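You operate a simulated robot arm through the tools that you are given. There is no shell and no other tool.

The job below is to be done with a simulated two-armed robot. You get a single attempt, and the scene is never put back.

Task
Shut the grid drawer. Fetch the rod and stand it on the shelf over the plywood trestle. Take the strap roll and put it on the black drip tray. Put one of the round boxes from the tool bench shelf in the bucket on the tool bench top. Put the green cell from the tool bench top on the shelf over the yellow trestle and the black cell on the top of the yellow trestle. Put the torch on the top of the yellow trestle away on the shelf over the yellow trestle. Put the tag that says "33" from the top of the yellow trestle on the top of the mixing bench and the tag that says "31" on the plank. Any order will do. Set down upright: rod.

It is judged by the outcome, as a careful person would: the job done as asked, and still so three seconds after it is handed in. It fails if anything else is knocked over, pushed out of place, dropped, spilled or broken.

Robot
Two 6-joint arms with three-finger grippers on one trunk, on a base that drives. Base frame: it is fixed to the floor where the robot stands at the start and does not move with it; the origin is under the middle of the robot, x ahead of it, y to its left, z up. Units: m, rad, N and s.
The left shoulder is at the start at [0.114, 0.17, 0.876], the right one opposite. With the tool pointing down near the work surface each hand reaches from about 0.1 to 0.42 m from the robot's upright axis, wherever it stands, measured 20 degrees to its own side. Places, roughly: bucket [-0.25, 4.75, 0.75]; cell [-0.5, 4.75, 0.75]; drip tray (44x16x4 cm) [-3.1, 2.2, 0.6]; grid drawer [-2.8, 2, 0]; plank (23x77 cm) [2.68, 0.3, 0.44]; rod (3x3x26 cm) [-3.1, 1.9, 0.7]; round box (8x8x8 cm) [-0.1, 4.9, 0.4]; shelf over the plywood trestle (39x12 cm) [-0.06, 1.3, 1.12]; shelf over the yellow trestle (91x12 cm) [0.58, 1.68, 1.16]; strap roll (7x7x4 cm) [-2.9, 3.8, 0.6]; tag [0.5, 1.5, 0.75]; top of the mixing bench [-3.1, 2.1, 0.6]; top of the yellow trestle [0.7, 1.6, 0.8]; torch (5x5x15 cm) [0.7, 1.6, 0.9]. Payload 2.2 kg a hand.
The TCP of each hand is the grasp point between the finger pads, 0.025 m short of the fingertips. In the tool frame z runs along the fingers and y along their closing line. The gripper opens to 0.104 m. The gripper's body begins 0.074 m behind the TCP.
Orientation is that of the tool frame in the base frame, as a unit quaternion [w, x, y, z]. With the fingers straight down and closing along the base's y, the tool's x points along the base's -x, its y along +y and its z along -z.

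Tools
- The arms move only by the tool jog_arm. It takes "left_rows", "right_rows" or both (then of equal length, played together; a hand with none holds still); each is one flat list of numbers, 7 for each row, row after row: the turn, a rotation vector about the tool's x, y, z in units of 120 degrees (1.0 is 120 degrees), then the shift along the tool's x, y, z in units of 250 mm (1.0 is 250 mm), then the gripper command, from -1 (fully open) to 1 (shut), values between in proportion. In form: [rx, ry, rz, x, y, z, claw, rx, ry, rz, x, y, z, claw, ...]. A call has 1 to 20 rows; each row is the pose to reach, as a shift and turn from the pose commanded when the call began, along the tool's axes at that moment. A call with a number of a shift or a turn outside -1 to 1 is refused whole. Rows are played at 5 a second. More than 0.05 m and 0.15 rad between two rows, or a gripper value outside its range, and nothing of the call is played. A pose out of reach is approached as far as the arm can. The call stops where the force on the tool passes 40 N (or 10 N more than at its start, if that is more) or the arm is blocked; 0.2 s more then pass. Each finger halts on what it meets, pressing with about 36 N; the grip force reading is that of the motor and also rises with nothing between the fingers. The clock runs only during rows and for 0.2 s after the last one: add rows that repeat a pose to give the fingers time. It gives the time, the measured TCP pose, the force on the tool (base axes), the opening and the grip force at its end, in the units of the frame above (readings bear some noise), with the torque about the TCP (base axes, N m) and any sound that the robot's microphone picked up.
- Cameras (640 x 400 px; columns grow to the right, rows downward): "scene" is now at [0.1847, 0.007, 0.7726]; the picture's right is [-0.07, -1.00, 0.00], its down [-0.56, 0.04, -0.83] and it looks along [0.83, -0.06, -0.56] (base axes); focal length 215 px, centre (320, 200). "left" rides on the left gripper at [0.082, -0.003, -0.104] in its tool frame; the picture's right is [0.04, 1.00, 0.00], its down [-0.75, 0.03, -0.66] and it looks along [-0.66, 0.03, 0.75] (tool axes); focal length 256 px, centre (320, 200). "right" rides on the right gripper at [0.082, 0.003, -0.104] in its tool frame; the picture's right is [-0.04, 1.00, 0.00], its down [-0.75, -0.03, -0.66] and it looks along [-0.66, -0.03, 0.75] (tool axes); focal length 256 px, centre (320, 200). There is no depth. A picture from a camera that has moved, and an enlarged one, comes with that camera's place and axes in the base frame and with its lens. The place of the scene camera against the robot may be out by one fixed shift of up to 0.018 m in any direction.
- get_image(camera): a new picture of that camera. The clock stands still meanwhile.
- lift_body(by): slides the trunk up (or, below 0, down) by that many m; the arms and the scene camera ride with it, the base frame stays. It gives what a move gives, with no picture.
- roll_base(legs): drives the robot by 1 to 6 legs, each [ahead, left, turn to the left] in m, m and rad, along the robot's own axes; the way and the turn of a leg run together, so that a leg with both is an arc; at most 1.5 m and 3.142 rad a leg. The arms and the cameras ride along, it lands a little off, and it stops where it bumps. It gives what a move gives.
- head_to(pan, tilt): turns the head with the scene camera to pan (to the left, within 1.047 rad either way) and tilt (down, from -0.506 to 1.204), counted from straight ahead of the robot. It gives what a move gives.
- enlarge(camera, box): a new picture of the part [left, top, right, bottom] of that camera's present view, enlarged. The clock stands still meanwhile.
- close_job(): hands the job in; it is judged then, once.

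Places have to be worked out from the pictures, the camera data and where the tool is seen. Open the grippers and draw the arms clear of the work before you hand the job in, unless the task says otherwise.

The tools are called as a command line: name --argument value ..., lists and objects as JSON in quotes. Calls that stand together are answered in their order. jog_arm: Moves the arms, as the interface text tells. Its arguments: {"type":"object","properties":{"left_rows":{"type":"array"},"right_rows":{"type":"array"}},"required":[]} The other tools are called the same way: lift_body (by) slides the trunk up or down; roll_base (legs) drives the base; head_to (pan, tilt) turns the head that bears the scene camera; get_image (camera) takes a picture; enlarge (camera, box) takes an enlarged picture of a part of a camera's view; close_job () hands the job in.

At the start:

```text
time: 0.0
left_tcp_pos: [0.4172, 0.1912, 0.3036]
left_ee_rot: [0.001, 0.0, 1.0, 0.01]
left_contact_force: [-1.2, 0.9, -0.2]
left_wrist_torque: [-0.02, -0.05, 0.0]
left_gripper_width: 0.1037
left_gripper_force: 0.0
right_tcp_pos: [0.5628, -0.2803, 0.3855]
right_ee_rot: [0.0, 0.0, 1.0, 0.0]
right_contact_force: [-0.1, 0.1, -0.6]
right_wrist_torque: [0.02, 0.03, 0.0]
right_gripper_width: 0.1036
right_gripper_force: 0.0
trunk travel left (down, up): [-0.075, 0.667]
robot x, y, heading: [-0.0024, -0.0005, -0.002]
head pan, tilt: [-0.068, 0.597]
```

scene: 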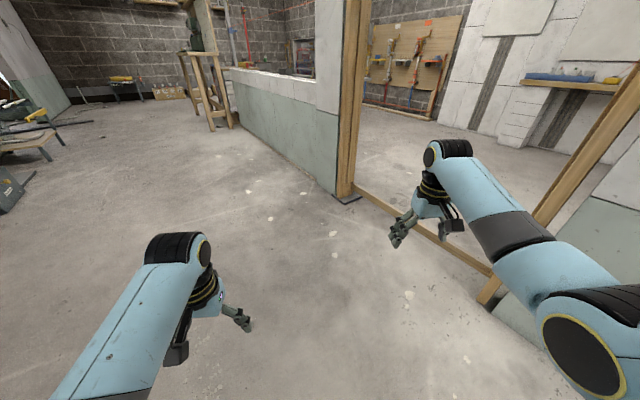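
right: 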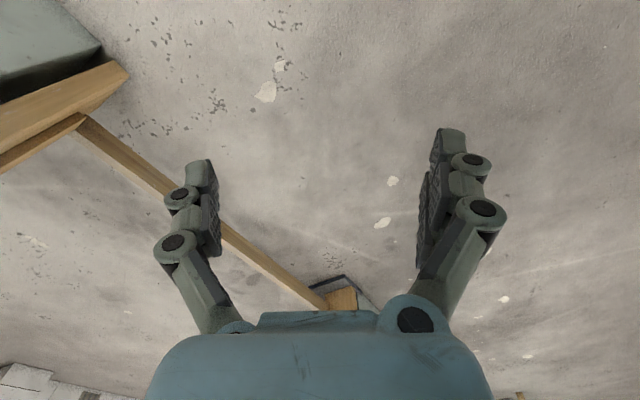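
left: 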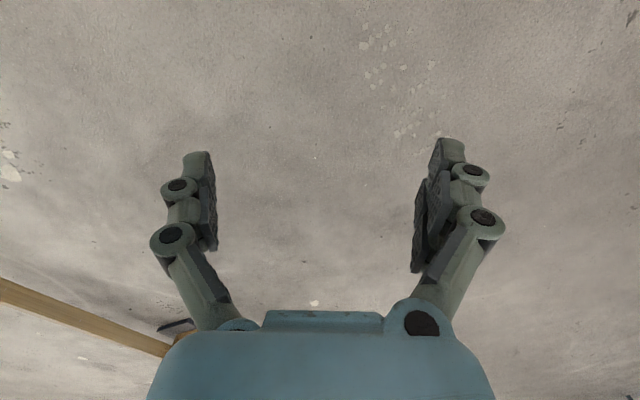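

I'll begin by looking around with the head to locate the work stations.

head_to --pan 1.0 --tilt 0.2

get_image --camera "scene"

```text
time: 1.3
left_tcp_pos: [0.4157, 0.1924, 0.3047]
left_ee_rot: [-0.001, 0.002, 1.0, 0.01]
left_contact_force: [0.1, -0.3, 0.6]
left_wrist_torque: [-0.01, -0.02, 0.0]
left_gripper_width: 0.1038
left_gripper_force: 0.1
right_tcp_pos: [0.5621, -0.2802, 0.385]
right_ee_rot: [0.0, 0.0, 1.0, 0.0]
right_contact_force: [-0.1, 0.3, 0.9]
right_wrist_torque: [0.03, -0.01, 0.0]
right_gripper_width: 0.1039
right_gripper_force: 0.1
trunk travel left (down, up): [-0.075, 0.667]
robot x, y, heading: [-0.0026, 0.0002, -0.003]
head pan, tilt: [1.0, 0.201]
```

```text
taken
camera scene: at [0.1468, 0.0913, 0.809], right [0.84, -0.54, 0.0], down [-0.11, -0.17, -0.98], along [0.53, 0.82, -0.2], focal length 215 px, centre (320, 200)
```

scene: 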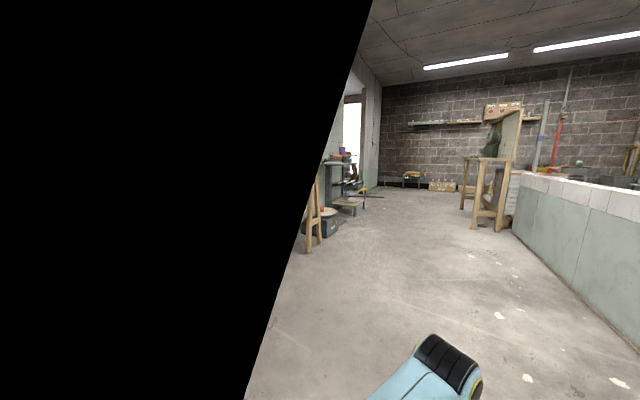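

The black area is likely the robot's own shoulder. I'll face ahead with the head and turn the base left to look at the trestles.

head_to --pan 0.0 --tilt 0.2

roll_base --legs '[[0, 0, 1.3]]'

get_image --camera "scene"

```text
time: 2.6
left_tcp_pos: [0.418, 0.1919, 0.3053]
left_ee_rot: [0.0, 0.0, 1.0, 0.011]
left_contact_force: [-0.4, -0.3, -0.3]
left_wrist_torque: [-0.02, 0.0, 0.01]
left_gripper_width: 0.1041
left_gripper_force: 0.1
right_tcp_pos: [0.5624, -0.2805, 0.3852]
right_ee_rot: [0.001, 0.0, 1.0, 0.0]
right_contact_force: [-0.7, -0.4, 0.6]
right_wrist_torque: [-0.04, 0.01, 0.02]
right_gripper_width: 0.104
right_gripper_force: 0.1
trunk travel left (down, up): [-0.075, 0.667]
robot x, y, heading: [0.001, 0.0007, 0.002]
head pan, tilt: [0.0, 0.201]
```

```text
time: 6.2
left_tcp_pos: [-0.0752, 0.4526, 0.3052]
left_ee_rot: [-0.006, -0.606, 0.795, 0.008]
left_contact_force: [-0.7, -0.1, -0.2]
left_wrist_torque: [0.0, 0.02, -0.03]
left_gripper_width: 0.1041
left_gripper_force: 0.1
right_tcp_pos: [0.4194, 0.4685, 0.3859]
right_ee_rot: [0.001, -0.607, 0.795, 0.0]
right_contact_force: [0.2, -0.6, 0.7]
right_wrist_torque: [-0.01, 0.01, -0.02]
right_gripper_width: 0.1038
right_gripper_force: 0.1
trunk travel left (down, up): [-0.075, 0.667]
robot x, y, heading: [0.0011, -0.007, 1.306]
head pan, tilt: [0.0, 0.201]
```

```text
taken
camera scene: at [0.0499, 0.196, 0.809], right [0.96, -0.26, 0.0], down [-0.05, -0.19, -0.98], along [0.26, 0.95, -0.2], focal length 215 px, centre (320, 200)
```

scene: 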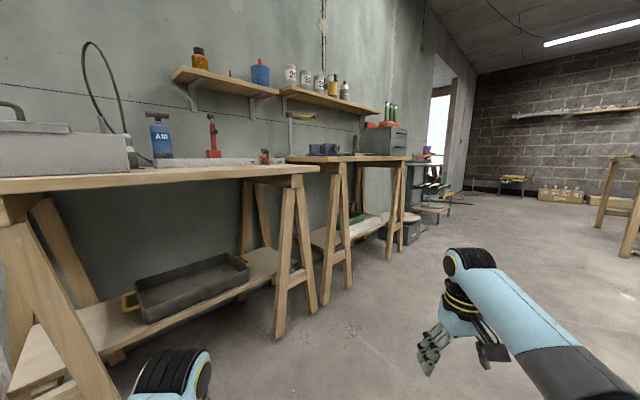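

Both trestles and shelves are visible. I'll enlarge the picture for detail.

enlarge --camera "scene" --box '[250, 40, 450, 180]'

enlarge --camera "scene" --box '[80, 30, 300, 180]'

enlarge --camera "scene" --box '[380, 130, 520, 250]'

```text
2.86 times, centred on (350, 110) of scene
camera zoom: at [0.0499, 0.196, 0.809], right [0.96, -0.26, 0.0], down [-0.05, -0.19, -0.98], along [0.26, 0.95, -0.2], focal length 614 px, centre (234, 457)
```

zoom: 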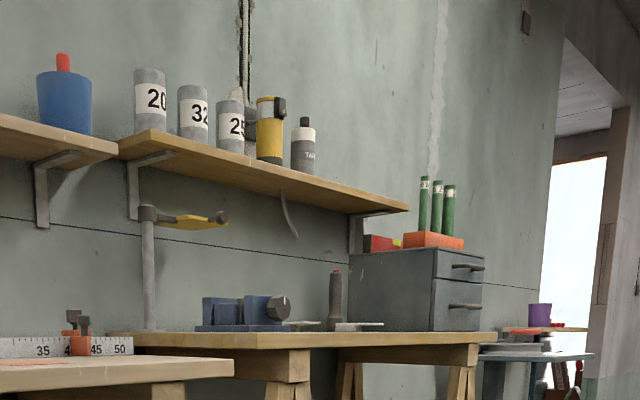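

```text
2.67 times, centred on (190, 105) of scene
camera zoom: at [0.0499, 0.196, 0.809], right [0.96, -0.26, 0.0], down [-0.05, -0.19, -0.98], along [0.26, 0.95, -0.2], focal length 573 px, centre (667, 453)
```

zoom: 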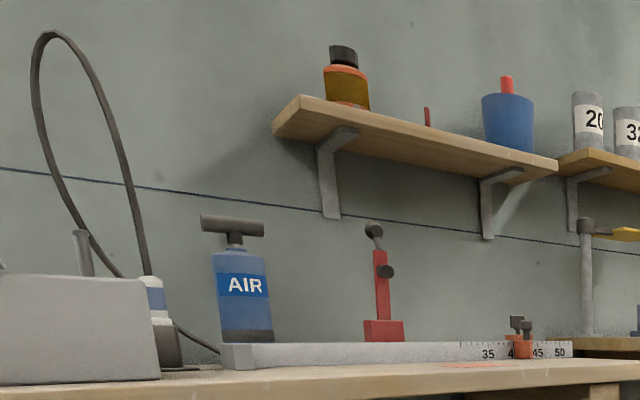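

```text
3.33 times, centred on (450, 190) of scene
camera zoom: at [0.0499, 0.196, 0.809], right [0.96, -0.26, 0.0], down [-0.05, -0.19, -0.98], along [0.26, 0.95, -0.2], focal length 717 px, centre (-113, 233)
```

zoom: 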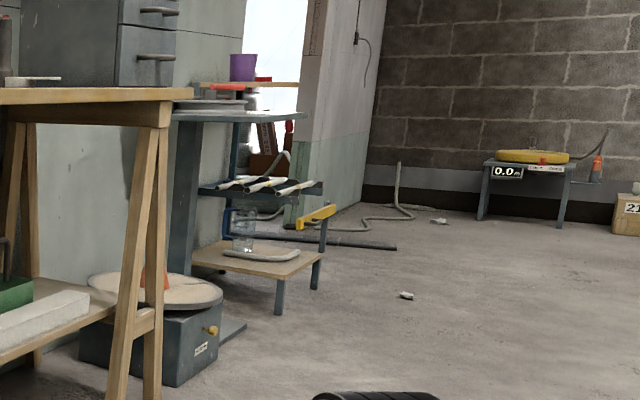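

I'll raise the trunk to look down on the trestle tops.

lift_body --by 0.5

head_to --pan 0.0 --tilt 0.45

get_image --camera "scene"

```text
refused: 0.5 is not a number from -0.4 to 0.4
```

```text
time: 7.0
left_tcp_pos: [-0.0763, 0.4514, 0.3045]
left_ee_rot: [-0.007, -0.606, 0.795, 0.008]
left_contact_force: [0.6, 0.0, -0.3]
left_wrist_torque: [-0.01, 0.0, -0.02]
left_gripper_width: 0.104
left_gripper_force: 0.1
right_tcp_pos: [0.4194, 0.4685, 0.3858]
right_ee_rot: [0.0, -0.607, 0.795, -0.001]
right_contact_force: [0.2, 0.2, -0.3]
right_wrist_torque: [-0.01, 0.01, -0.02]
right_gripper_width: 0.1038
right_gripper_force: 0.1
trunk travel left (down, up): [-0.075, 0.667]
robot x, y, heading: [0.0016, -0.001, 1.304]
head pan, tilt: [0.0, 0.45]
```

```text
taken
camera scene: at [0.0496, 0.1948, 0.7858], right [0.96, -0.26, 0.0], down [-0.11, -0.42, -0.9], along [0.24, 0.87, -0.43], focal length 215 px, centre (320, 200)
```

scene: 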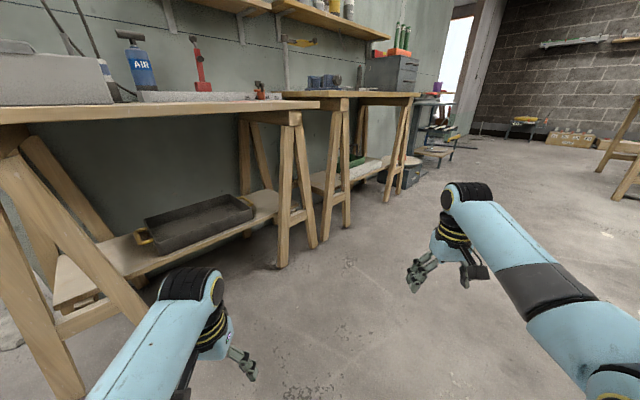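

lift_body --by 0.4

get_image --camera "scene"

enlarge --camera "scene" --box '[250, 30, 450, 170]'

```text
time: 10.8
left_tcp_pos: [-0.0747, 0.452, 0.7047]
left_ee_rot: [-0.006, -0.606, 0.796, 0.009]
left_contact_force: [0.1, 1.1, -0.6]
left_wrist_torque: [0.04, 0.02, 0.04]
left_gripper_width: 0.104
left_gripper_force: 0.0
right_tcp_pos: [0.4189, 0.469, 0.7848]
right_ee_rot: [-0.001, -0.607, 0.795, 0.0]
right_contact_force: [0.8, -0.4, 0.0]
right_wrist_torque: [0.03, -0.03, 0.02]
right_gripper_width: 0.1041
right_gripper_force: 0.0
trunk travel left (down, up): [-0.475, 0.267]
robot x, y, heading: [0.0025, 0.0018, 1.299]
head pan, tilt: [0.0, 0.45]
```

```text
taken
camera scene: at [0.0433, 0.1718, 1.1974], right [0.96, -0.26, 0.0], down [-0.12, -0.42, -0.9], along [0.24, 0.87, -0.44], focal length 215 px, centre (320, 200)
```

scene: 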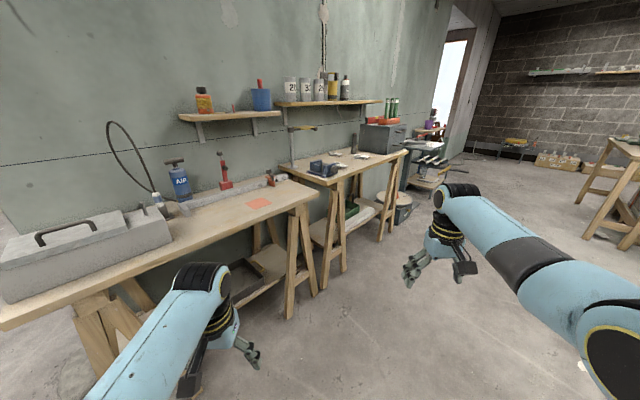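

```text
2.86 times, centred on (350, 100) of scene
camera zoom: at [0.0433, 0.1718, 1.1974], right [0.96, -0.26, 0.0], down [-0.12, -0.42, -0.9], along [0.24, 0.87, -0.44], focal length 614 px, centre (234, 486)
```

zoom: 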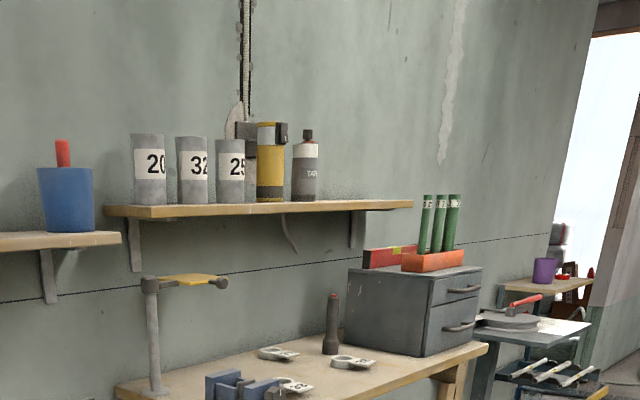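

I'll zoom in on the yellow trestle top for the tags.

enlarge --camera "scene" --box '[280, 130, 400, 205]'

enlarge --camera "scene" --box '[160, 60, 300, 150]'

head_to --pan 0.0 --tilt 1.2

get_image --camera "scene"

```text
5.33 times, centred on (340, 168) of scene
camera zoom: at [0.0433, 0.1718, 1.1974], right [0.96, -0.26, 0.0], down [-0.12, -0.42, -0.9], along [0.24, 0.87, -0.44], focal length 1147 px, centre (213, 373)
```

zoom: 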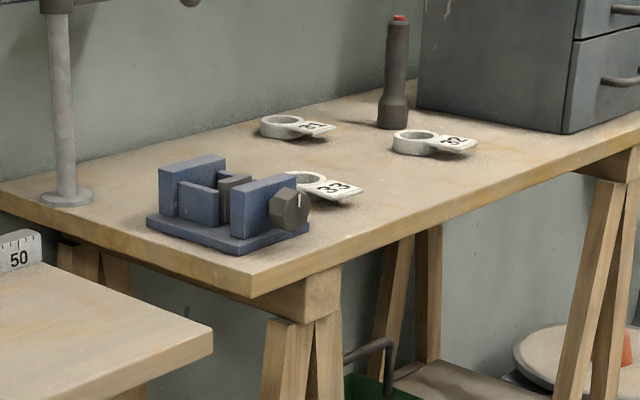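

```text
4.44 times, centred on (230, 105) of scene
camera zoom: at [0.0433, 0.1718, 1.1974], right [0.96, -0.26, 0.0], down [-0.12, -0.42, -0.9], along [0.24, 0.87, -0.44], focal length 956 px, centre (720, 622)
```

zoom: 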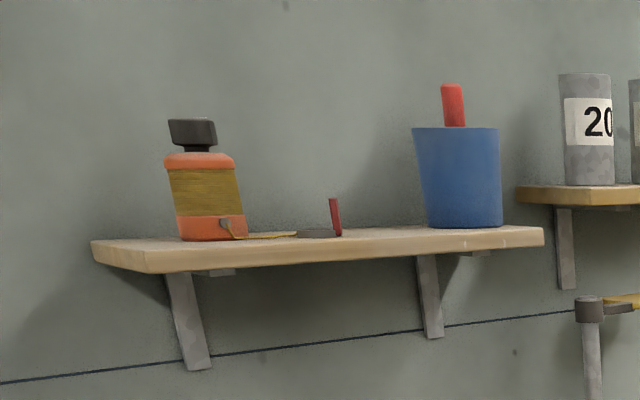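

```text
time: 11.9
left_tcp_pos: [-0.0759, 0.452, 0.7059]
left_ee_rot: [-0.007, -0.606, 0.795, 0.008]
left_contact_force: [0.4, 0.1, -0.7]
left_wrist_torque: [0.01, 0.02, 0.04]
left_gripper_width: 0.1043
left_gripper_force: 0.0
right_tcp_pos: [0.419, 0.4683, 0.7862]
right_ee_rot: [0.0, -0.608, 0.794, 0.0]
right_contact_force: [0.8, 1.4, 0.3]
right_wrist_torque: [-0.02, 0.01, 0.01]
right_gripper_width: 0.1036
right_gripper_force: 0.1
trunk travel left (down, up): [-0.475, 0.267]
robot x, y, heading: [-0.0011, 0.0059, 1.305]
head pan, tilt: [0.0, 1.201]
```

```text
taken
camera scene: at [0.0338, 0.1371, 1.1394], right [0.96, -0.26, 0.0], down [-0.25, -0.9, -0.36], along [0.1, 0.35, -0.93], focal length 215 px, centre (320, 200)
```

scene: 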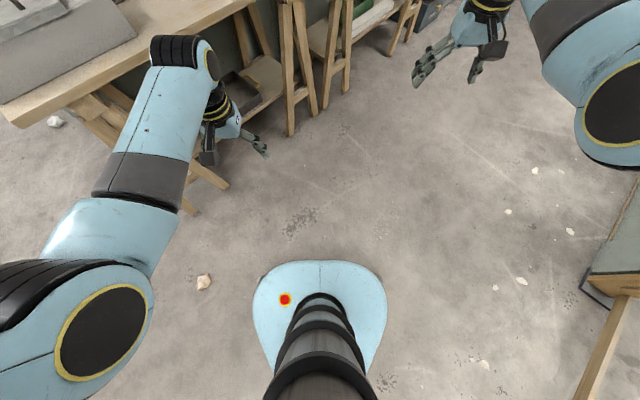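

Tags 31/32/33 and the torch are located roughly. Before driving, I'll pull both arms back and up so they don't strike the trestles.

jog_arm --right_rows '[0, 0, 0, 0.167, 0, -0.1, -1, 0, 0, 0, 0.333, 0, -0.2, -1, 0, 0, 0, 0.5, 0, -0.3, -1, 0, 0, 0, 0.667, 0, -0.4, -1, 0, 0, 0, 0.833, 0, -0.5, -1, 0, 0, 0, 1.0, 0, -0.6, -1]' --left_rows '[0, 0, 0, 0.1, 0, -0.15, -1, 0, 0, 0, 0.2, 0, -0.3, -1, 0, 0, 0, 0.3, 0, -0.45, -1, 0, 0, 0, 0.4, 0, -0.6, -1, 0, 0, 0, 0.5, 0, -0.75, -1, 0, 0, 0, 0.6, 0, -0.9, -1]'

get_image --camera "scene"

```text
time: 13.1
left_tcp_pos: [-0.1701, 0.3643, 0.8659]
left_ee_rot: [-0.062, -0.59, 0.799, 0.099]
left_contact_force: [0.8, 1.1, -0.7]
left_wrist_torque: [-0.02, -0.02, 0.04]
left_gripper_width: 0.1041
left_gripper_force: 0.1
left hand out of reach, approached as far as the arm can: row 5
right_tcp_pos: [0.386, 0.2873, 0.8492]
right_ee_rot: [0.001, -0.606, 0.795, 0.003]
right_contact_force: [0.0, -0.5, -1.3]
right_wrist_torque: [-0.02, -0.03, 0.01]
right_gripper_width: 0.1041
right_gripper_force: 0.1
right hand out of reach, approached as far as the arm can: row 3, 4, 5
trunk travel left (down, up): [-0.475, 0.267]
robot x, y, heading: [-0.0022, -0.0026, 1.303]
head pan, tilt: [0.0, 1.201]
stopped in row 5 (left hand): the arm was blocked; the commanded pose is now the measured one
```

```text
taken
camera scene: at [0.0336, 0.1359, 1.1394], right [0.96, -0.26, 0.0], down [-0.25, -0.9, -0.36], along [0.1, 0.35, -0.93], focal length 215 px, centre (320, 200)
```

scene: 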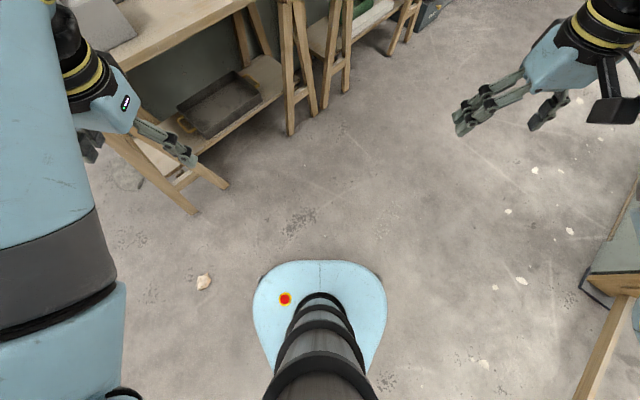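

The arms are folded about as far as they go. I'll raise the trunk further so the hands clear the table, then drive in front of the yellow trestle facing the wall.

lift_body --by 0.2

roll_base --legs '[[1.0, -0.57, 0], [0, 0, 0.8]]'

head_to --pan 0.0 --tilt 0.7

get_image --camera "scene"

```text
time: 15.2
left_tcp_pos: [-0.1683, 0.3653, 1.0659]
left_ee_rot: [-0.061, -0.59, 0.799, 0.1]
left_contact_force: [0.4, 0.2, -0.6]
left_wrist_torque: [-0.01, -0.02, -0.01]
left_gripper_width: 0.1041
left_gripper_force: 0.0
right_tcp_pos: [0.3873, 0.2872, 1.0478]
right_ee_rot: [0.0, -0.606, 0.795, 0.002]
right_contact_force: [0.0, 0.9, 0.3]
right_wrist_torque: [0.02, 0.0, -0.01]
right_gripper_width: 0.104
right_gripper_force: 0.0
trunk travel left (down, up): [-0.675, 0.067]
robot x, y, heading: [0.001, 0.0006, 1.303]
head pan, tilt: [0.0, 1.201]
```

```text
time: 23.2
left_tcp_pos: [0.4307, 0.9486, 1.0658]
left_ee_rot: [0.095, 0.854, -0.506, -0.069]
left_contact_force: [1.0, 0.2, -0.1]
left_wrist_torque: [0.04, -0.02, 0.02]
left_gripper_width: 0.1043
left_gripper_force: 0.1
right_tcp_pos: [0.8733, 1.2936, 1.049]
right_ee_rot: [0.0, 0.869, -0.496, -0.002]
right_contact_force: [-0.6, 0.0, 1.1]
right_wrist_torque: [0.01, 0.04, 0.04]
right_gripper_width: 0.1039
right_gripper_force: 0.0
trunk travel left (down, up): [-0.675, 0.067]
robot x, y, heading: [0.8101, 0.8134, 2.104]
head pan, tilt: [0.0, 1.201]
```

```text
time: 24.1
left_tcp_pos: [0.4304, 0.9484, 1.0667]
left_ee_rot: [0.096, 0.854, -0.507, -0.069]
left_contact_force: [0.5, -0.5, -0.2]
left_wrist_torque: [0.0, -0.05, 0.01]
left_gripper_width: 0.1042
left_gripper_force: 0.1
right_tcp_pos: [0.8746, 1.2945, 1.0492]
right_ee_rot: [0.001, 0.868, -0.496, -0.002]
right_contact_force: [-0.4, 0.0, -0.3]
right_wrist_torque: [0.01, -0.01, 0.0]
right_gripper_width: 0.1037
right_gripper_force: 0.0
trunk travel left (down, up): [-0.675, 0.067]
robot x, y, heading: [0.8074, 0.8144, 2.107]
head pan, tilt: [0.0, 0.7]
```

```text
taken
camera scene: at [0.7306, 0.9617, 1.377], right [0.86, 0.51, 0.0], down [0.33, -0.56, -0.76], along [-0.39, 0.66, -0.65], focal length 215 px, centre (320, 200)
```

scene: 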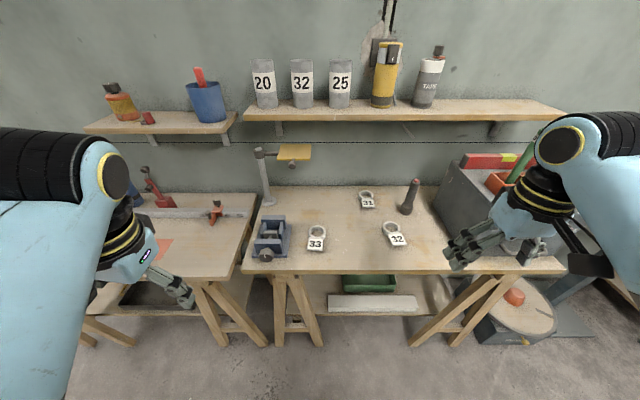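

Excellent view. I'll zoom in on the tags, torch and shelf.

enlarge --camera "scene" --box '[290, 170, 430, 260]'

enlarge --camera "scene" --box '[380, 60, 580, 200]'

```text
4.44 times, centred on (360, 215) of scene
camera zoom: at [0.7306, 0.9617, 1.377], right [0.86, 0.51, 0.0], down [0.33, -0.56, -0.76], along [-0.39, 0.66, -0.65], focal length 956 px, centre (142, 133)
```

zoom: 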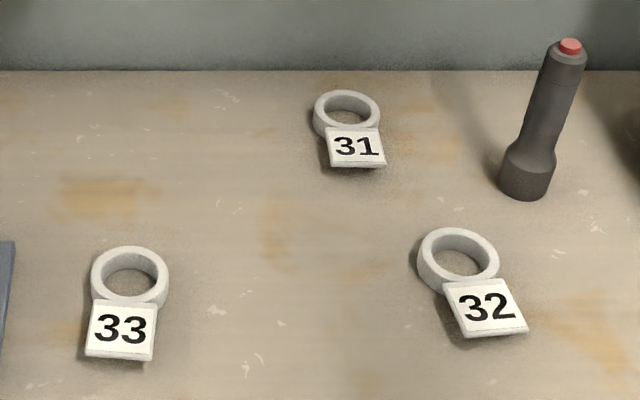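

```text
2.86 times, centred on (480, 130) of scene
camera zoom: at [0.7306, 0.9617, 1.377], right [0.86, 0.51, 0.0], down [0.33, -0.56, -0.76], along [-0.39, 0.66, -0.65], focal length 614 px, centre (-137, 400)
```

zoom: 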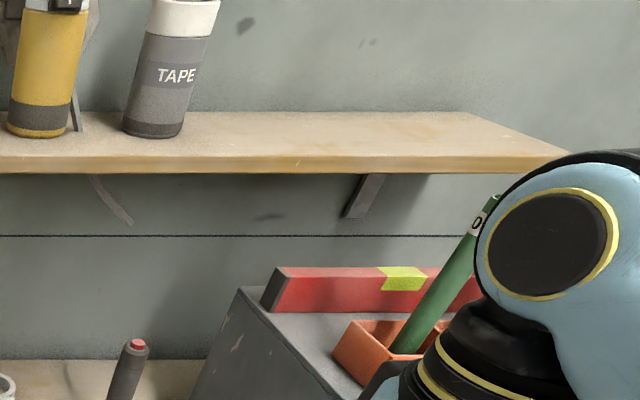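

Tag 31 lies slightly under the shelf. I'll bring the right hand inward to avoid the drawer cabinet, then drive closer.

jog_arm --right_rows '[0, 0, 0, 0, 0.15, 0, -1, 0, 0, 0, 0, 0.3, 0, -1, 0, 0, 0, 0, 0.45, 0, -1, 0, 0, 0, 0, 0.6, 0, -1]'

roll_base --legs '[[0.0, -0.1, 0], [0.15, 0, 0]]'

get_image --camera "scene"

get_image --camera "right"

```text
time: 25.2
left_tcp_pos: [0.4313, 0.9476, 1.0655]
left_ee_rot: [0.095, 0.854, -0.507, -0.068]
left_contact_force: [1.1, 0.9, 0.4]
left_wrist_torque: [0.01, -0.01, 0.02]
left_gripper_width: 0.1039
left_gripper_force: 0.0
right_tcp_pos: [0.8174, 1.2602, 1.0443]
right_ee_rot: [-0.075, 0.861, -0.501, 0.04]
right_contact_force: [0.1, -0.4, -0.2]
right_wrist_torque: [0.0, 0.0, 0.03]
right_gripper_width: 0.1042
right_gripper_force: 0.1
right hand out of reach, approached as far as the arm can: row 1, 2
trunk travel left (down, up): [-0.675, 0.067]
robot x, y, heading: [0.8091, 0.8165, 2.107]
head pan, tilt: [0.0, 0.7]
stopped in row 4 (right hand): the arm was blocked; the commanded pose is now the measured one
```

```text
time: 27.3
left_tcp_pos: [0.4385, 1.1299, 1.0661]
left_ee_rot: [0.095, 0.854, -0.506, -0.069]
left_contact_force: [-0.8, 0.3, -0.4]
left_wrist_torque: [-0.02, -0.03, 0.02]
left_gripper_width: 0.1039
left_gripper_force: 0.0
right_tcp_pos: [0.8243, 1.4418, 1.0449]
right_ee_rot: [-0.074, 0.862, -0.499, 0.039]
right_contact_force: [-0.3, 0.6, -0.6]
right_wrist_torque: [-0.02, -0.01, -0.04]
right_gripper_width: 0.1038
right_gripper_force: 0.1
trunk travel left (down, up): [-0.675, 0.067]
robot x, y, heading: [0.8197, 0.9976, 2.104]
head pan, tilt: [0.0, 0.7]
```

```text
taken
camera scene: at [0.7394, 1.1439, 1.3769], right [0.86, 0.51, 0.0], down [0.33, -0.56, -0.76], along [-0.39, 0.66, -0.65], focal length 215 px, centre (320, 200)
```

scene: 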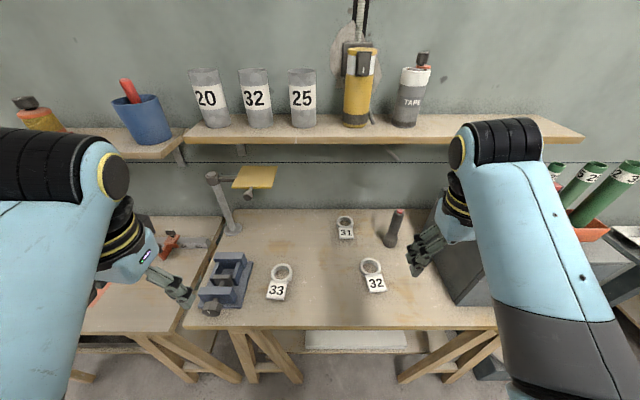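

```text
taken
camera right: at [0.8475, 1.3605, 1.1459], right [-0.88, -0.45, -0.17], down [-0.44, 0.61, 0.66], along [-0.19, 0.65, -0.74], focal length 256 px, centre (320, 200)
```

right: 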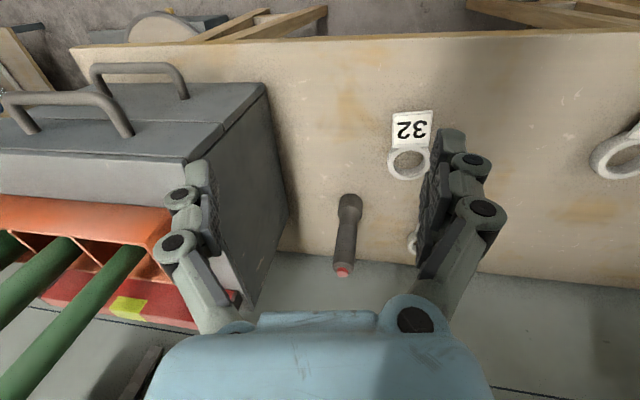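

I'll zoom in on the right gripper in the scene view to calibrate the scene camera's bias.

enlarge --camera "scene" --box '[330, 180, 490, 300]'

get_image --camera "left"

```text
3.33 times, centred on (410, 240) of scene
camera zoom: at [0.7394, 1.1439, 1.3769], right [0.86, 0.51, 0.0], down [0.33, -0.56, -0.76], along [-0.39, 0.66, -0.65], focal length 717 px, centre (20, 67)
```

zoom: 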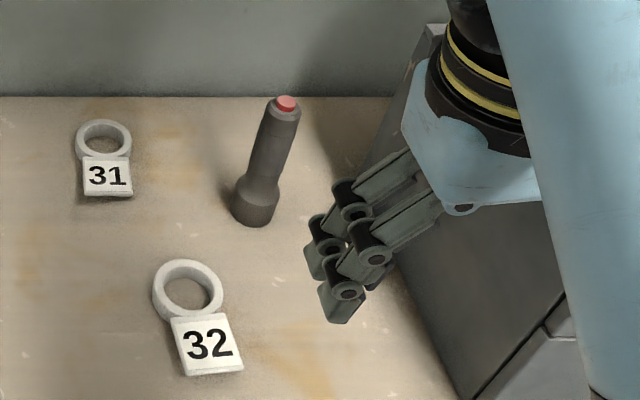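

```text
taken
camera left: at [0.5032, 1.0683, 1.1642], right [-0.83, -0.5, 0.23], down [-0.25, 0.71, 0.66], along [-0.5, 0.49, -0.71], focal length 256 px, centre (320, 200)
```

left: 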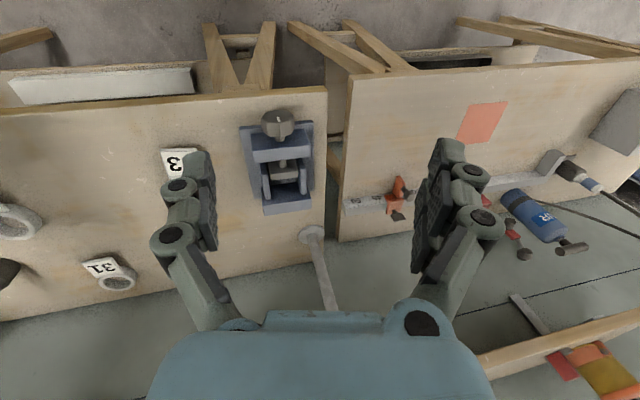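

The scene camera appears biased ~1.5 cm; I'll rely on the hand camera for fine work. First I level the right tool while moving forward 0.1 m, then tilt it so the fingers point forward-down.

jog_arm --right_rows '[-0.027, 0, 0, -0.133, 0, 0, -1, -0.053, 0, -0.002, -0.267, 0, 0, -1, -0.08, 0.002, -0.005, -0.4, 0, 0, -1]'

jog_arm --right_rows '[0, -0.066, 0, 0, 0, 0, -1, 0, -0.132, 0, 0, 0, 0, -1, 0, -0.198, 0, 0, 0, 0, -1, 0, -0.264, 0, 0, 0, 0, -1, 0, -0.333, 0, 0, 0, 0, -1]'

get_image --camera "right"

get_image --camera "scene"

```text
time: 28.1
left_tcp_pos: [0.4403, 1.1304, 1.0645]
left_ee_rot: [0.095, 0.854, -0.508, -0.069]
left_contact_force: [-0.7, 0.4, 0.0]
left_wrist_torque: [-0.01, 0.03, 0.01]
left_gripper_width: 0.1042
left_gripper_force: 0.1
right_tcp_pos: [0.7746, 1.5296, 1.0429]
right_ee_rot: [0.0, 0.867, -0.498, 0.0]
right_contact_force: [1.0, 0.2, -0.2]
right_wrist_torque: [-0.04, -0.02, 0.0]
right_gripper_width: 0.1041
right_gripper_force: 0.0
trunk travel left (down, up): [-0.675, 0.067]
robot x, y, heading: [0.816, 0.9981, 2.107]
head pan, tilt: [0.0, 0.7]
```

```text
time: 29.3
left_tcp_pos: [0.4408, 1.1279, 1.0655]
left_ee_rot: [0.095, 0.854, -0.506, -0.068]
left_contact_force: [0.1, -0.5, 0.5]
left_wrist_torque: [0.02, -0.02, 0.0]
left_gripper_width: 0.1039
left_gripper_force: 0.0
right_tcp_pos: [0.776, 1.5278, 1.0461]
right_ee_rot: [-0.172, 0.815, -0.467, -0.299]
right_contact_force: [0.7, -0.1, 0.3]
right_wrist_torque: [-0.01, 0.0, 0.04]
right_gripper_width: 0.104
right_gripper_force: 0.0
trunk travel left (down, up): [-0.675, 0.067]
robot x, y, heading: [0.8218, 0.9913, 2.107]
head pan, tilt: [0.0, 0.7]
```

```text
taken
camera right: at [0.838, 1.4146, 1.0731], right [-0.88, -0.48, 0.02], down [-0.05, 0.14, 0.99], along [-0.48, 0.87, -0.15], focal length 256 px, centre (320, 200)
```

right: 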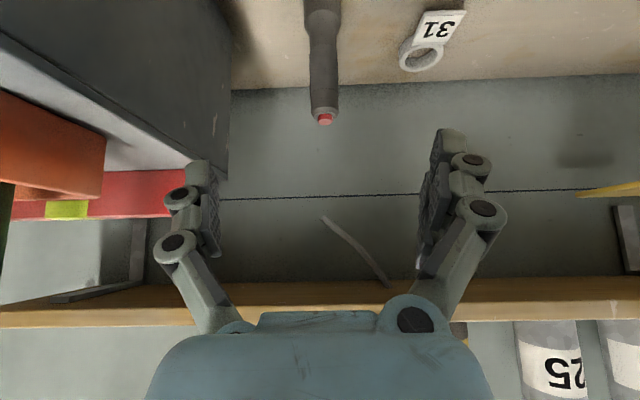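

```text
taken
camera scene: at [0.7404, 1.1421, 1.3772], right [0.86, 0.51, 0.0], down [0.33, -0.55, -0.77], along [-0.39, 0.66, -0.64], focal length 215 px, centre (320, 200)
```

scene: 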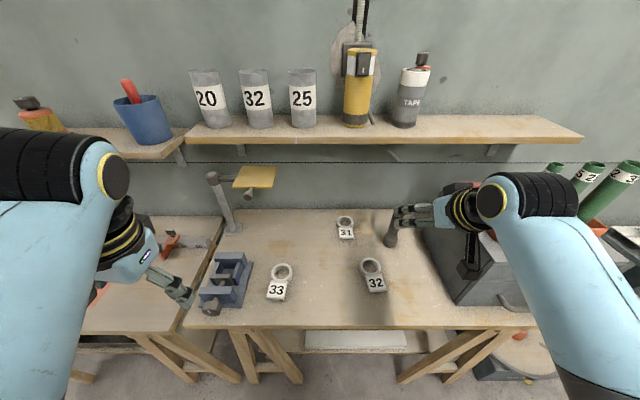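

Triangulating the torch top from the two hand-camera views gives about (0.71, 1.635, 0.95), almost exactly along the tool axis. I'll advance 0.13 m and check.

jog_arm --right_rows '[0, 0, 0, 0, 0, 0.13, -1, 0, 0, 0, 0, 0.005, 0.26, -1, 0, 0, 0, 0, 0.01, 0.39, -1, 0, 0, 0, -0.01, 0.012, 0.52, -1]'

get_image --camera "right"

enlarge --camera "scene" --box '[330, 180, 490, 280]'

```text
time: 30.3
left_tcp_pos: [0.4388, 1.131, 1.0646]
left_ee_rot: [0.095, 0.854, -0.506, -0.068]
left_contact_force: [0.2, 0.7, -0.1]
left_wrist_torque: [0.01, 0.01, 0.0]
left_gripper_width: 0.104
left_gripper_force: 0.0
right_tcp_pos: [0.7305, 1.6005, 0.9467]
right_ee_rot: [-0.171, 0.815, -0.467, -0.297]
right_contact_force: [-1.1, -0.6, 0.8]
right_wrist_torque: [-0.03, -0.01, 0.02]
right_gripper_width: 0.1037
right_gripper_force: 0.1
trunk travel left (down, up): [-0.675, 0.067]
robot x, y, heading: [0.8202, 0.9969, 2.105]
head pan, tilt: [0.0, 0.7]
```

```text
taken
camera right: at [0.793, 1.4883, 0.9743], right [-0.88, -0.48, 0.02], down [-0.05, 0.15, 0.99], along [-0.48, 0.87, -0.16], focal length 256 px, centre (320, 200)
```

right: 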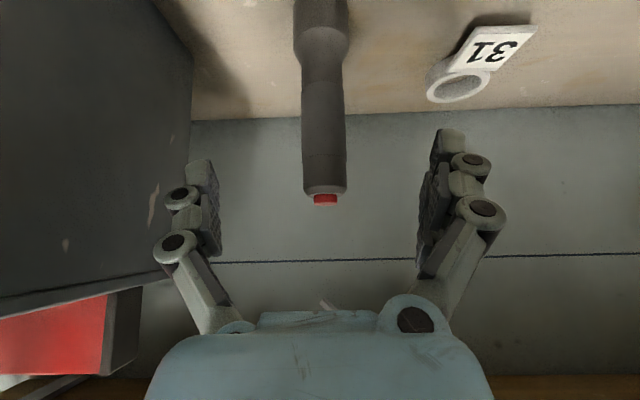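

```text
4.00 times, centred on (410, 230) of scene
camera zoom: at [0.7396, 1.1439, 1.3769], right [0.86, 0.51, 0.0], down [0.33, -0.56, -0.76], along [-0.39, 0.66, -0.64], focal length 860 px, centre (-40, 80)
```

zoom: 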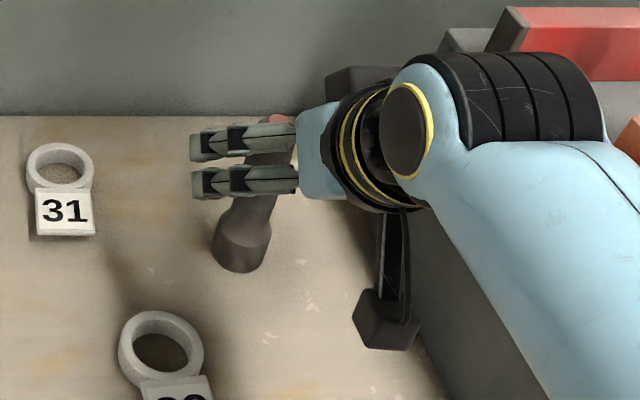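

The torch is centred between the fingers; refined estimate: top at z≈0.947. I'll advance 0.063 m and close the gripper.

jog_arm --right_rows '[0, 0, 0, 0, 0.006, 0.13, -1, 0, 0, 0, 0, 0.012, 0.252, -1, 0, 0, 0, 0, 0.012, 0.252, 0, 0, 0, 0, 0, 0.012, 0.252, 1, 0, 0, 0, 0, 0.012, 0.252, 1, 0, 0, 0, 0, 0.012, 0.252, 1, 0, 0, 0, 0, 0.012, 0.252, 1, 0, 0, 0, 0, 0.012, 0.252, 1]'

get_image --camera "right"

```text
time: 32.1
left_tcp_pos: [0.4404, 1.1278, 1.0667]
left_ee_rot: [0.095, 0.854, -0.507, -0.068]
left_contact_force: [0.1, 0.0, -0.3]
left_wrist_torque: [0.01, -0.01, 0.05]
left_gripper_width: 0.1038
left_gripper_force: 0.1
right_tcp_pos: [0.7073, 1.6337, 0.9008]
right_ee_rot: [-0.171, 0.815, -0.467, -0.297]
right_contact_force: [-0.8, -0.4, 0.6]
right_wrist_torque: [-0.02, 0.03, 0.01]
right_gripper_width: 0.0281
right_gripper_force: 36.5
trunk travel left (down, up): [-0.675, 0.067]
robot x, y, heading: [0.822, 0.9946, 2.106]
head pan, tilt: [0.0, 0.7]
```

```text
taken
camera right: at [0.7698, 1.5214, 0.9286], right [-0.88, -0.48, 0.02], down [-0.05, 0.15, 0.99], along [-0.48, 0.87, -0.16], focal length 256 px, centre (320, 200)
```

right: 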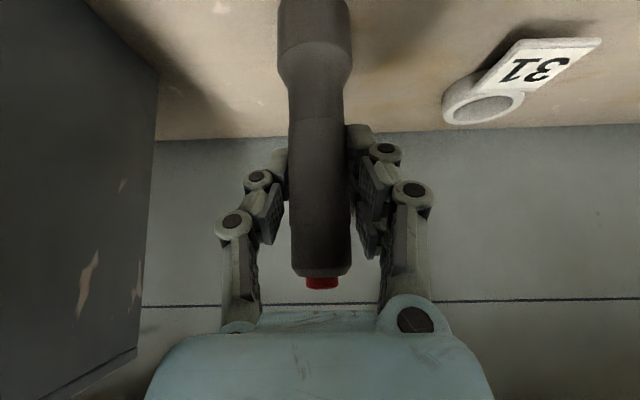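

Torch gripped (2.8 cm). I'll lift it slightly, draw back from under the shelf and raise it.

jog_arm --right_rows '[0, 0, 0, -0.052, 0, -0.061, 1, 0, 0, 0, 0.02, 0, -0.225, 1, 0, 0, 0, 0.091, 0, -0.39, 1, 0, 0, 0, 0.162, 0, -0.554, 1, 0, 0, 0, 0.059, 0, -0.676, 1, 0, 0, 0, -0.044, 0, -0.799, 1, 0, 0, 0, -0.147, 0, -0.922, 1]'

get_image --camera "scene"

get_image --camera "right"

```text
time: 33.7
left_tcp_pos: [0.4392, 1.129, 1.0653]
left_ee_rot: [0.095, 0.854, -0.507, -0.068]
left_contact_force: [0.2, -1.0, -0.4]
left_wrist_torque: [0.03, 0.01, -0.02]
left_gripper_width: 0.104
left_gripper_force: 0.1
right_tcp_pos: [0.7693, 1.5306, 1.0998]
right_ee_rot: [-0.171, 0.815, -0.467, -0.296]
right_contact_force: [-0.2, -0.1, -1.5]
right_wrist_torque: [-0.01, 0.01, 0.03]
right_gripper_width: 0.0282
right_gripper_force: 35.6
trunk travel left (down, up): [-0.675, 0.067]
robot x, y, heading: [0.8204, 0.9958, 2.1]
head pan, tilt: [0.0, 0.7]
```

```text
taken
camera scene: at [0.7398, 1.143, 1.377], right [0.86, 0.51, 0.0], down [0.33, -0.55, -0.76], along [-0.39, 0.66, -0.64], focal length 215 px, centre (320, 200)
```

scene: 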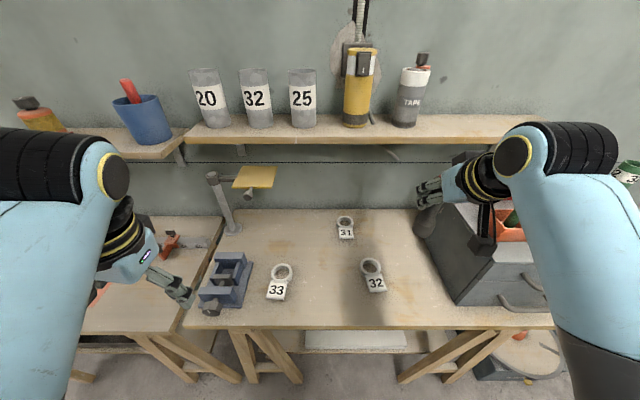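

```text
taken
camera right: at [0.8322, 1.4171, 1.1271], right [-0.88, -0.48, 0.02], down [-0.05, 0.15, 0.99], along [-0.48, 0.87, -0.16], focal length 256 px, centre (320, 200)
```

right: 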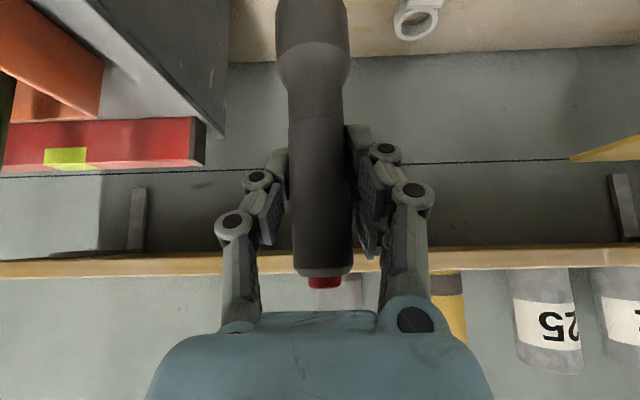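

Shelf top is at z≈1.16. I'll raise the torch to clear the green tubes and then move it right, staying back from the shelf.

jog_arm --right_rows '[0, 0, 0, -0.107, 0, -0.128, 1, 0, 0, 0, -0.214, 0, -0.255, 1, 0, 0, 0, -0.322, 0, -0.383, 1, 0, 0, 0, -0.429, 0, -0.511, 1, 0, 0, 0, -0.536, 0, -0.638, 1, 0, 0, 0, -0.643, 0, -0.766, 1, 0, 0, 0, -0.643, -0.19, -0.766, 1, 0, 0, 0, -0.643, -0.38, -0.766, 1, 0, 0, 0, -0.643, -0.57, -0.766, 1, 0, 0, 0, -0.643, -0.76, -0.766, 1]'

get_image --camera "scene"

get_image --camera "right"

```text
time: 35.9
left_tcp_pos: [0.4418, 1.13, 1.0666]
left_ee_rot: [0.095, 0.854, -0.507, -0.07]
left_contact_force: [0.0, -0.2, 1.6]
left_wrist_torque: [0.02, 0.06, 0.0]
left_gripper_width: 0.1042
left_gripper_force: 0.0
right_tcp_pos: [0.9336, 1.627, 1.3478]
right_ee_rot: [-0.17, 0.814, -0.468, -0.299]
right_contact_force: [1.3, -0.1, -1.1]
right_wrist_torque: [0.01, 0.04, 0.01]
right_gripper_width: 0.0284
right_gripper_force: 36.0
right hand out of reach, approached as far as the arm can: row 5, 6, 7
trunk travel left (down, up): [-0.675, 0.067]
robot x, y, heading: [0.8175, 0.9948, 2.105]
head pan, tilt: [0.0, 0.7]
```

```text
taken
camera scene: at [0.7438, 1.1432, 1.3772], right [0.86, 0.51, 0.0], down [0.33, -0.56, -0.77], along [-0.39, 0.66, -0.64], focal length 215 px, centre (320, 200)
```

scene: 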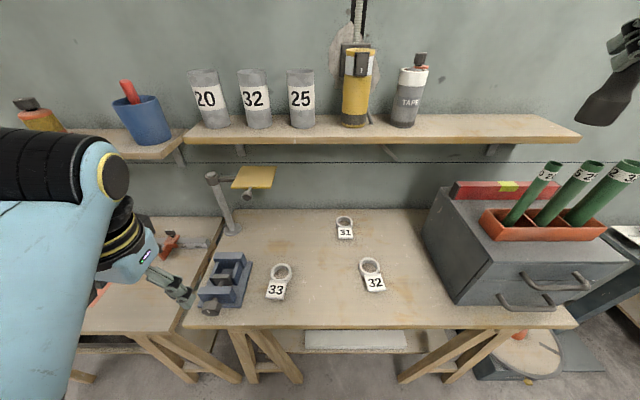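

```text
taken
camera right: at [0.9972, 1.514, 1.3752], right [-0.88, -0.48, 0.03], down [-0.05, 0.15, 0.99], along [-0.48, 0.87, -0.15], focal length 256 px, centre (320, 200)
```

right: 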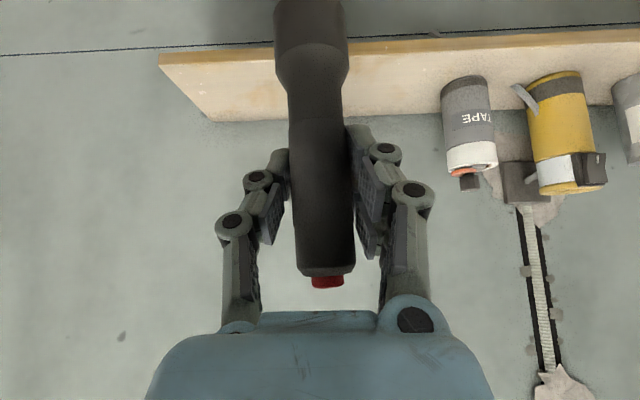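

The torch hangs ahead of a free stretch of shelf. I'll move it forward over the shelf centre, shifting 4 cm left to leave room for the green cell.

jog_arm --right_rows '[0, 0, 0, -0.131, 0.032, 0.11, 1, 0, 0, 0, -0.262, 0.064, 0.22, 1, 0, 0, 0, -0.394, 0.096, 0.33, 1, 0, 0, 0, -0.525, 0.128, 0.44, 1, 0, 0, 0, -0.656, 0.16, 0.55, 1]'

get_image --camera "right"

get_image --camera "scene"

```text
time: 37.1
left_tcp_pos: [0.4373, 1.1296, 1.0649]
left_ee_rot: [0.095, 0.854, -0.507, -0.068]
left_contact_force: [0.3, 0.5, 0.6]
left_wrist_torque: [-0.03, -0.02, -0.02]
left_gripper_width: 0.1041
left_gripper_force: 0.0
right_tcp_pos: [0.7861, 1.7917, 1.348]
right_ee_rot: [-0.172, 0.815, -0.467, -0.296]
right_contact_force: [0.0, 0.1, -1.7]
right_wrist_torque: [-0.04, 0.0, -0.01]
right_gripper_width: 0.028
right_gripper_force: 36.0
trunk travel left (down, up): [-0.675, 0.067]
robot x, y, heading: [0.8196, 0.9925, 2.106]
head pan, tilt: [0.0, 0.7]
```

```text
taken
camera right: at [0.8492, 1.6787, 1.3755], right [-0.88, -0.48, 0.02], down [-0.06, 0.15, 0.99], along [-0.48, 0.87, -0.16], focal length 256 px, centre (320, 200)
```

right: 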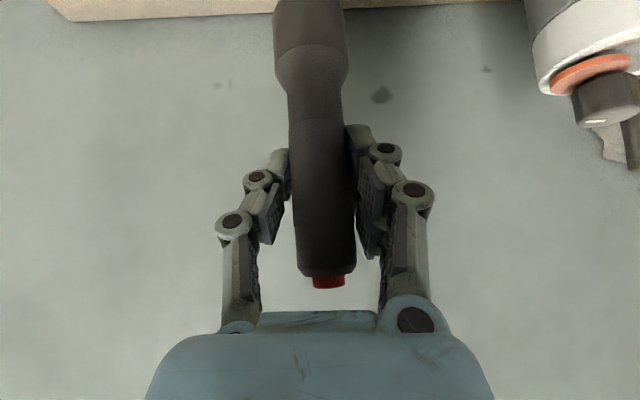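

```text
taken
camera scene: at [0.7384, 1.1436, 1.3769], right [0.86, 0.51, 0.0], down [0.33, -0.56, -0.76], along [-0.39, 0.66, -0.65], focal length 215 px, centre (320, 200)
```

scene: 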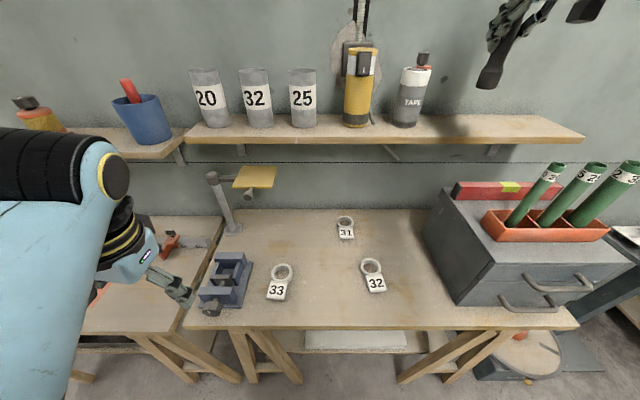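

Wall line suggests shelf spans F≈1.09–1.22; the torch is over it. I'll lower 7.5 cm and check.

jog_arm --right_rows '[0, 0, 0, 0.078, 0, 0.143, 1, 0, 0, 0, 0.168, 0, 0.25, 1]'

enlarge --camera "scene" --box '[400, 20, 600, 160]'

get_image --camera "right"

```text
time: 37.7
left_tcp_pos: [0.4395, 1.1297, 1.065]
left_ee_rot: [0.095, 0.854, -0.506, -0.068]
left_contact_force: [1.0, 0.4, 0.3]
left_wrist_torque: [0.04, 0.0, -0.02]
left_gripper_width: 0.1041
left_gripper_force: 0.1
right_tcp_pos: [0.7838, 1.7967, 1.2746]
right_ee_rot: [-0.172, 0.815, -0.467, -0.298]
right_contact_force: [-0.9, -0.5, -0.4]
right_wrist_torque: [-0.02, 0.0, -0.05]
right_gripper_width: 0.0281
right_gripper_force: 35.8
trunk travel left (down, up): [-0.675, 0.067]
robot x, y, heading: [0.8212, 0.9974, 2.104]
head pan, tilt: [0.0, 0.7]
```

```text
2.86 times, centred on (500, 90) of scene
camera zoom: at [0.7403, 1.1432, 1.377], right [0.86, 0.51, 0.0], down [0.33, -0.56, -0.76], along [-0.39, 0.66, -0.64], focal length 614 px, centre (-194, 514)
```

zoom: 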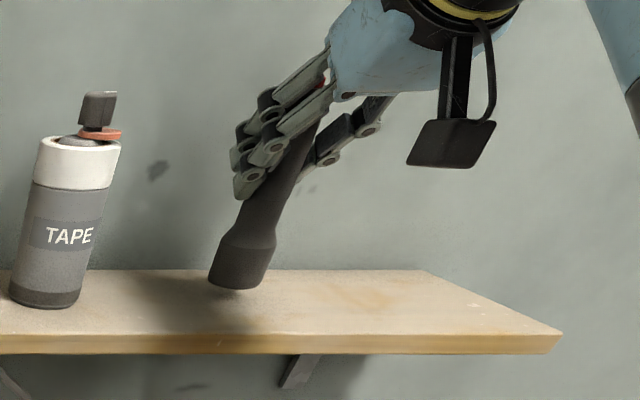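

```text
taken
camera right: at [0.8472, 1.6849, 1.3022], right [-0.88, -0.48, 0.02], down [-0.05, 0.15, 0.99], along [-0.48, 0.87, -0.15], focal length 256 px, centre (320, 200)
```

right: 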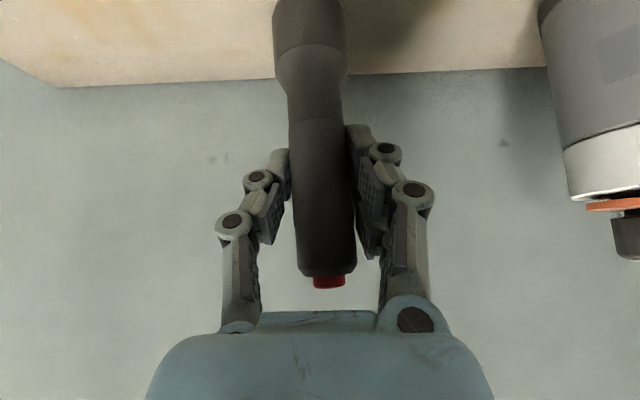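

The torch is just above the shelf. I'll lower in small steps watching the force.

jog_arm --right_rows '[0, 0, 0, 0.01, 0, 0.012, 1, 0, 0, 0, 0.021, 0, 0.025, 1]'

jog_arm --right_rows '[0, 0, 0, 0.005, 0, 0.006, 1, 0, 0, 0, 0.01, 0, 0.012, 1]'

enlarge --camera "scene" --box '[400, 20, 600, 160]'

```text
time: 38.3
left_tcp_pos: [0.4403, 1.1298, 1.0658]
left_ee_rot: [0.096, 0.854, -0.507, -0.069]
left_contact_force: [0.6, 0.0, 0.3]
left_wrist_torque: [-0.01, -0.02, 0.01]
left_gripper_width: 0.1039
left_gripper_force: 0.1
right_tcp_pos: [0.7849, 1.7976, 1.2668]
right_ee_rot: [-0.171, 0.815, -0.467, -0.297]
right_contact_force: [-0.8, -0.1, -1.0]
right_wrist_torque: [-0.05, -0.01, 0.02]
right_gripper_width: 0.0278
right_gripper_force: 35.6
trunk travel left (down, up): [-0.675, 0.067]
robot x, y, heading: [0.8213, 0.9971, 2.108]
head pan, tilt: [0.0, 0.7]
```

```text
time: 38.9
left_tcp_pos: [0.4402, 1.1286, 1.0667]
left_ee_rot: [0.095, 0.854, -0.506, -0.068]
left_contact_force: [0.5, 0.2, 1.0]
left_wrist_torque: [-0.02, 0.0, 0.01]
left_gripper_width: 0.1039
left_gripper_force: 0.1
right_tcp_pos: [0.7856, 1.7978, 1.2622]
right_ee_rot: [-0.172, 0.815, -0.467, -0.298]
right_contact_force: [0.0, 0.1, -0.2]
right_wrist_torque: [-0.03, 0.02, 0.0]
right_gripper_width: 0.028
right_gripper_force: 35.5
trunk travel left (down, up): [-0.675, 0.067]
robot x, y, heading: [0.8171, 0.9976, 2.107]
head pan, tilt: [0.0, 0.7]
```

```text
2.86 times, centred on (500, 90) of scene
camera zoom: at [0.74, 1.1431, 1.377], right [0.86, 0.51, 0.0], down [0.33, -0.55, -0.76], along [-0.39, 0.66, -0.64], focal length 614 px, centre (-194, 514)
```

zoom: 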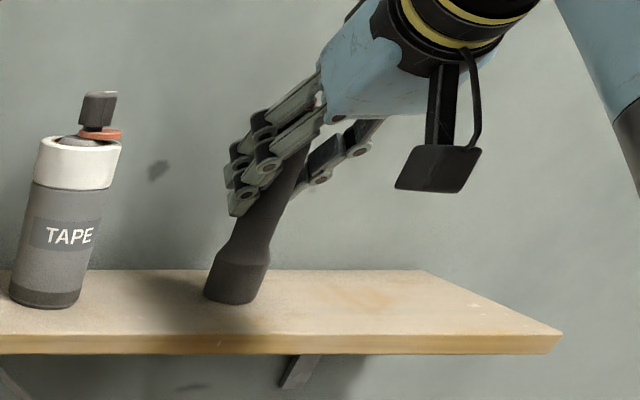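

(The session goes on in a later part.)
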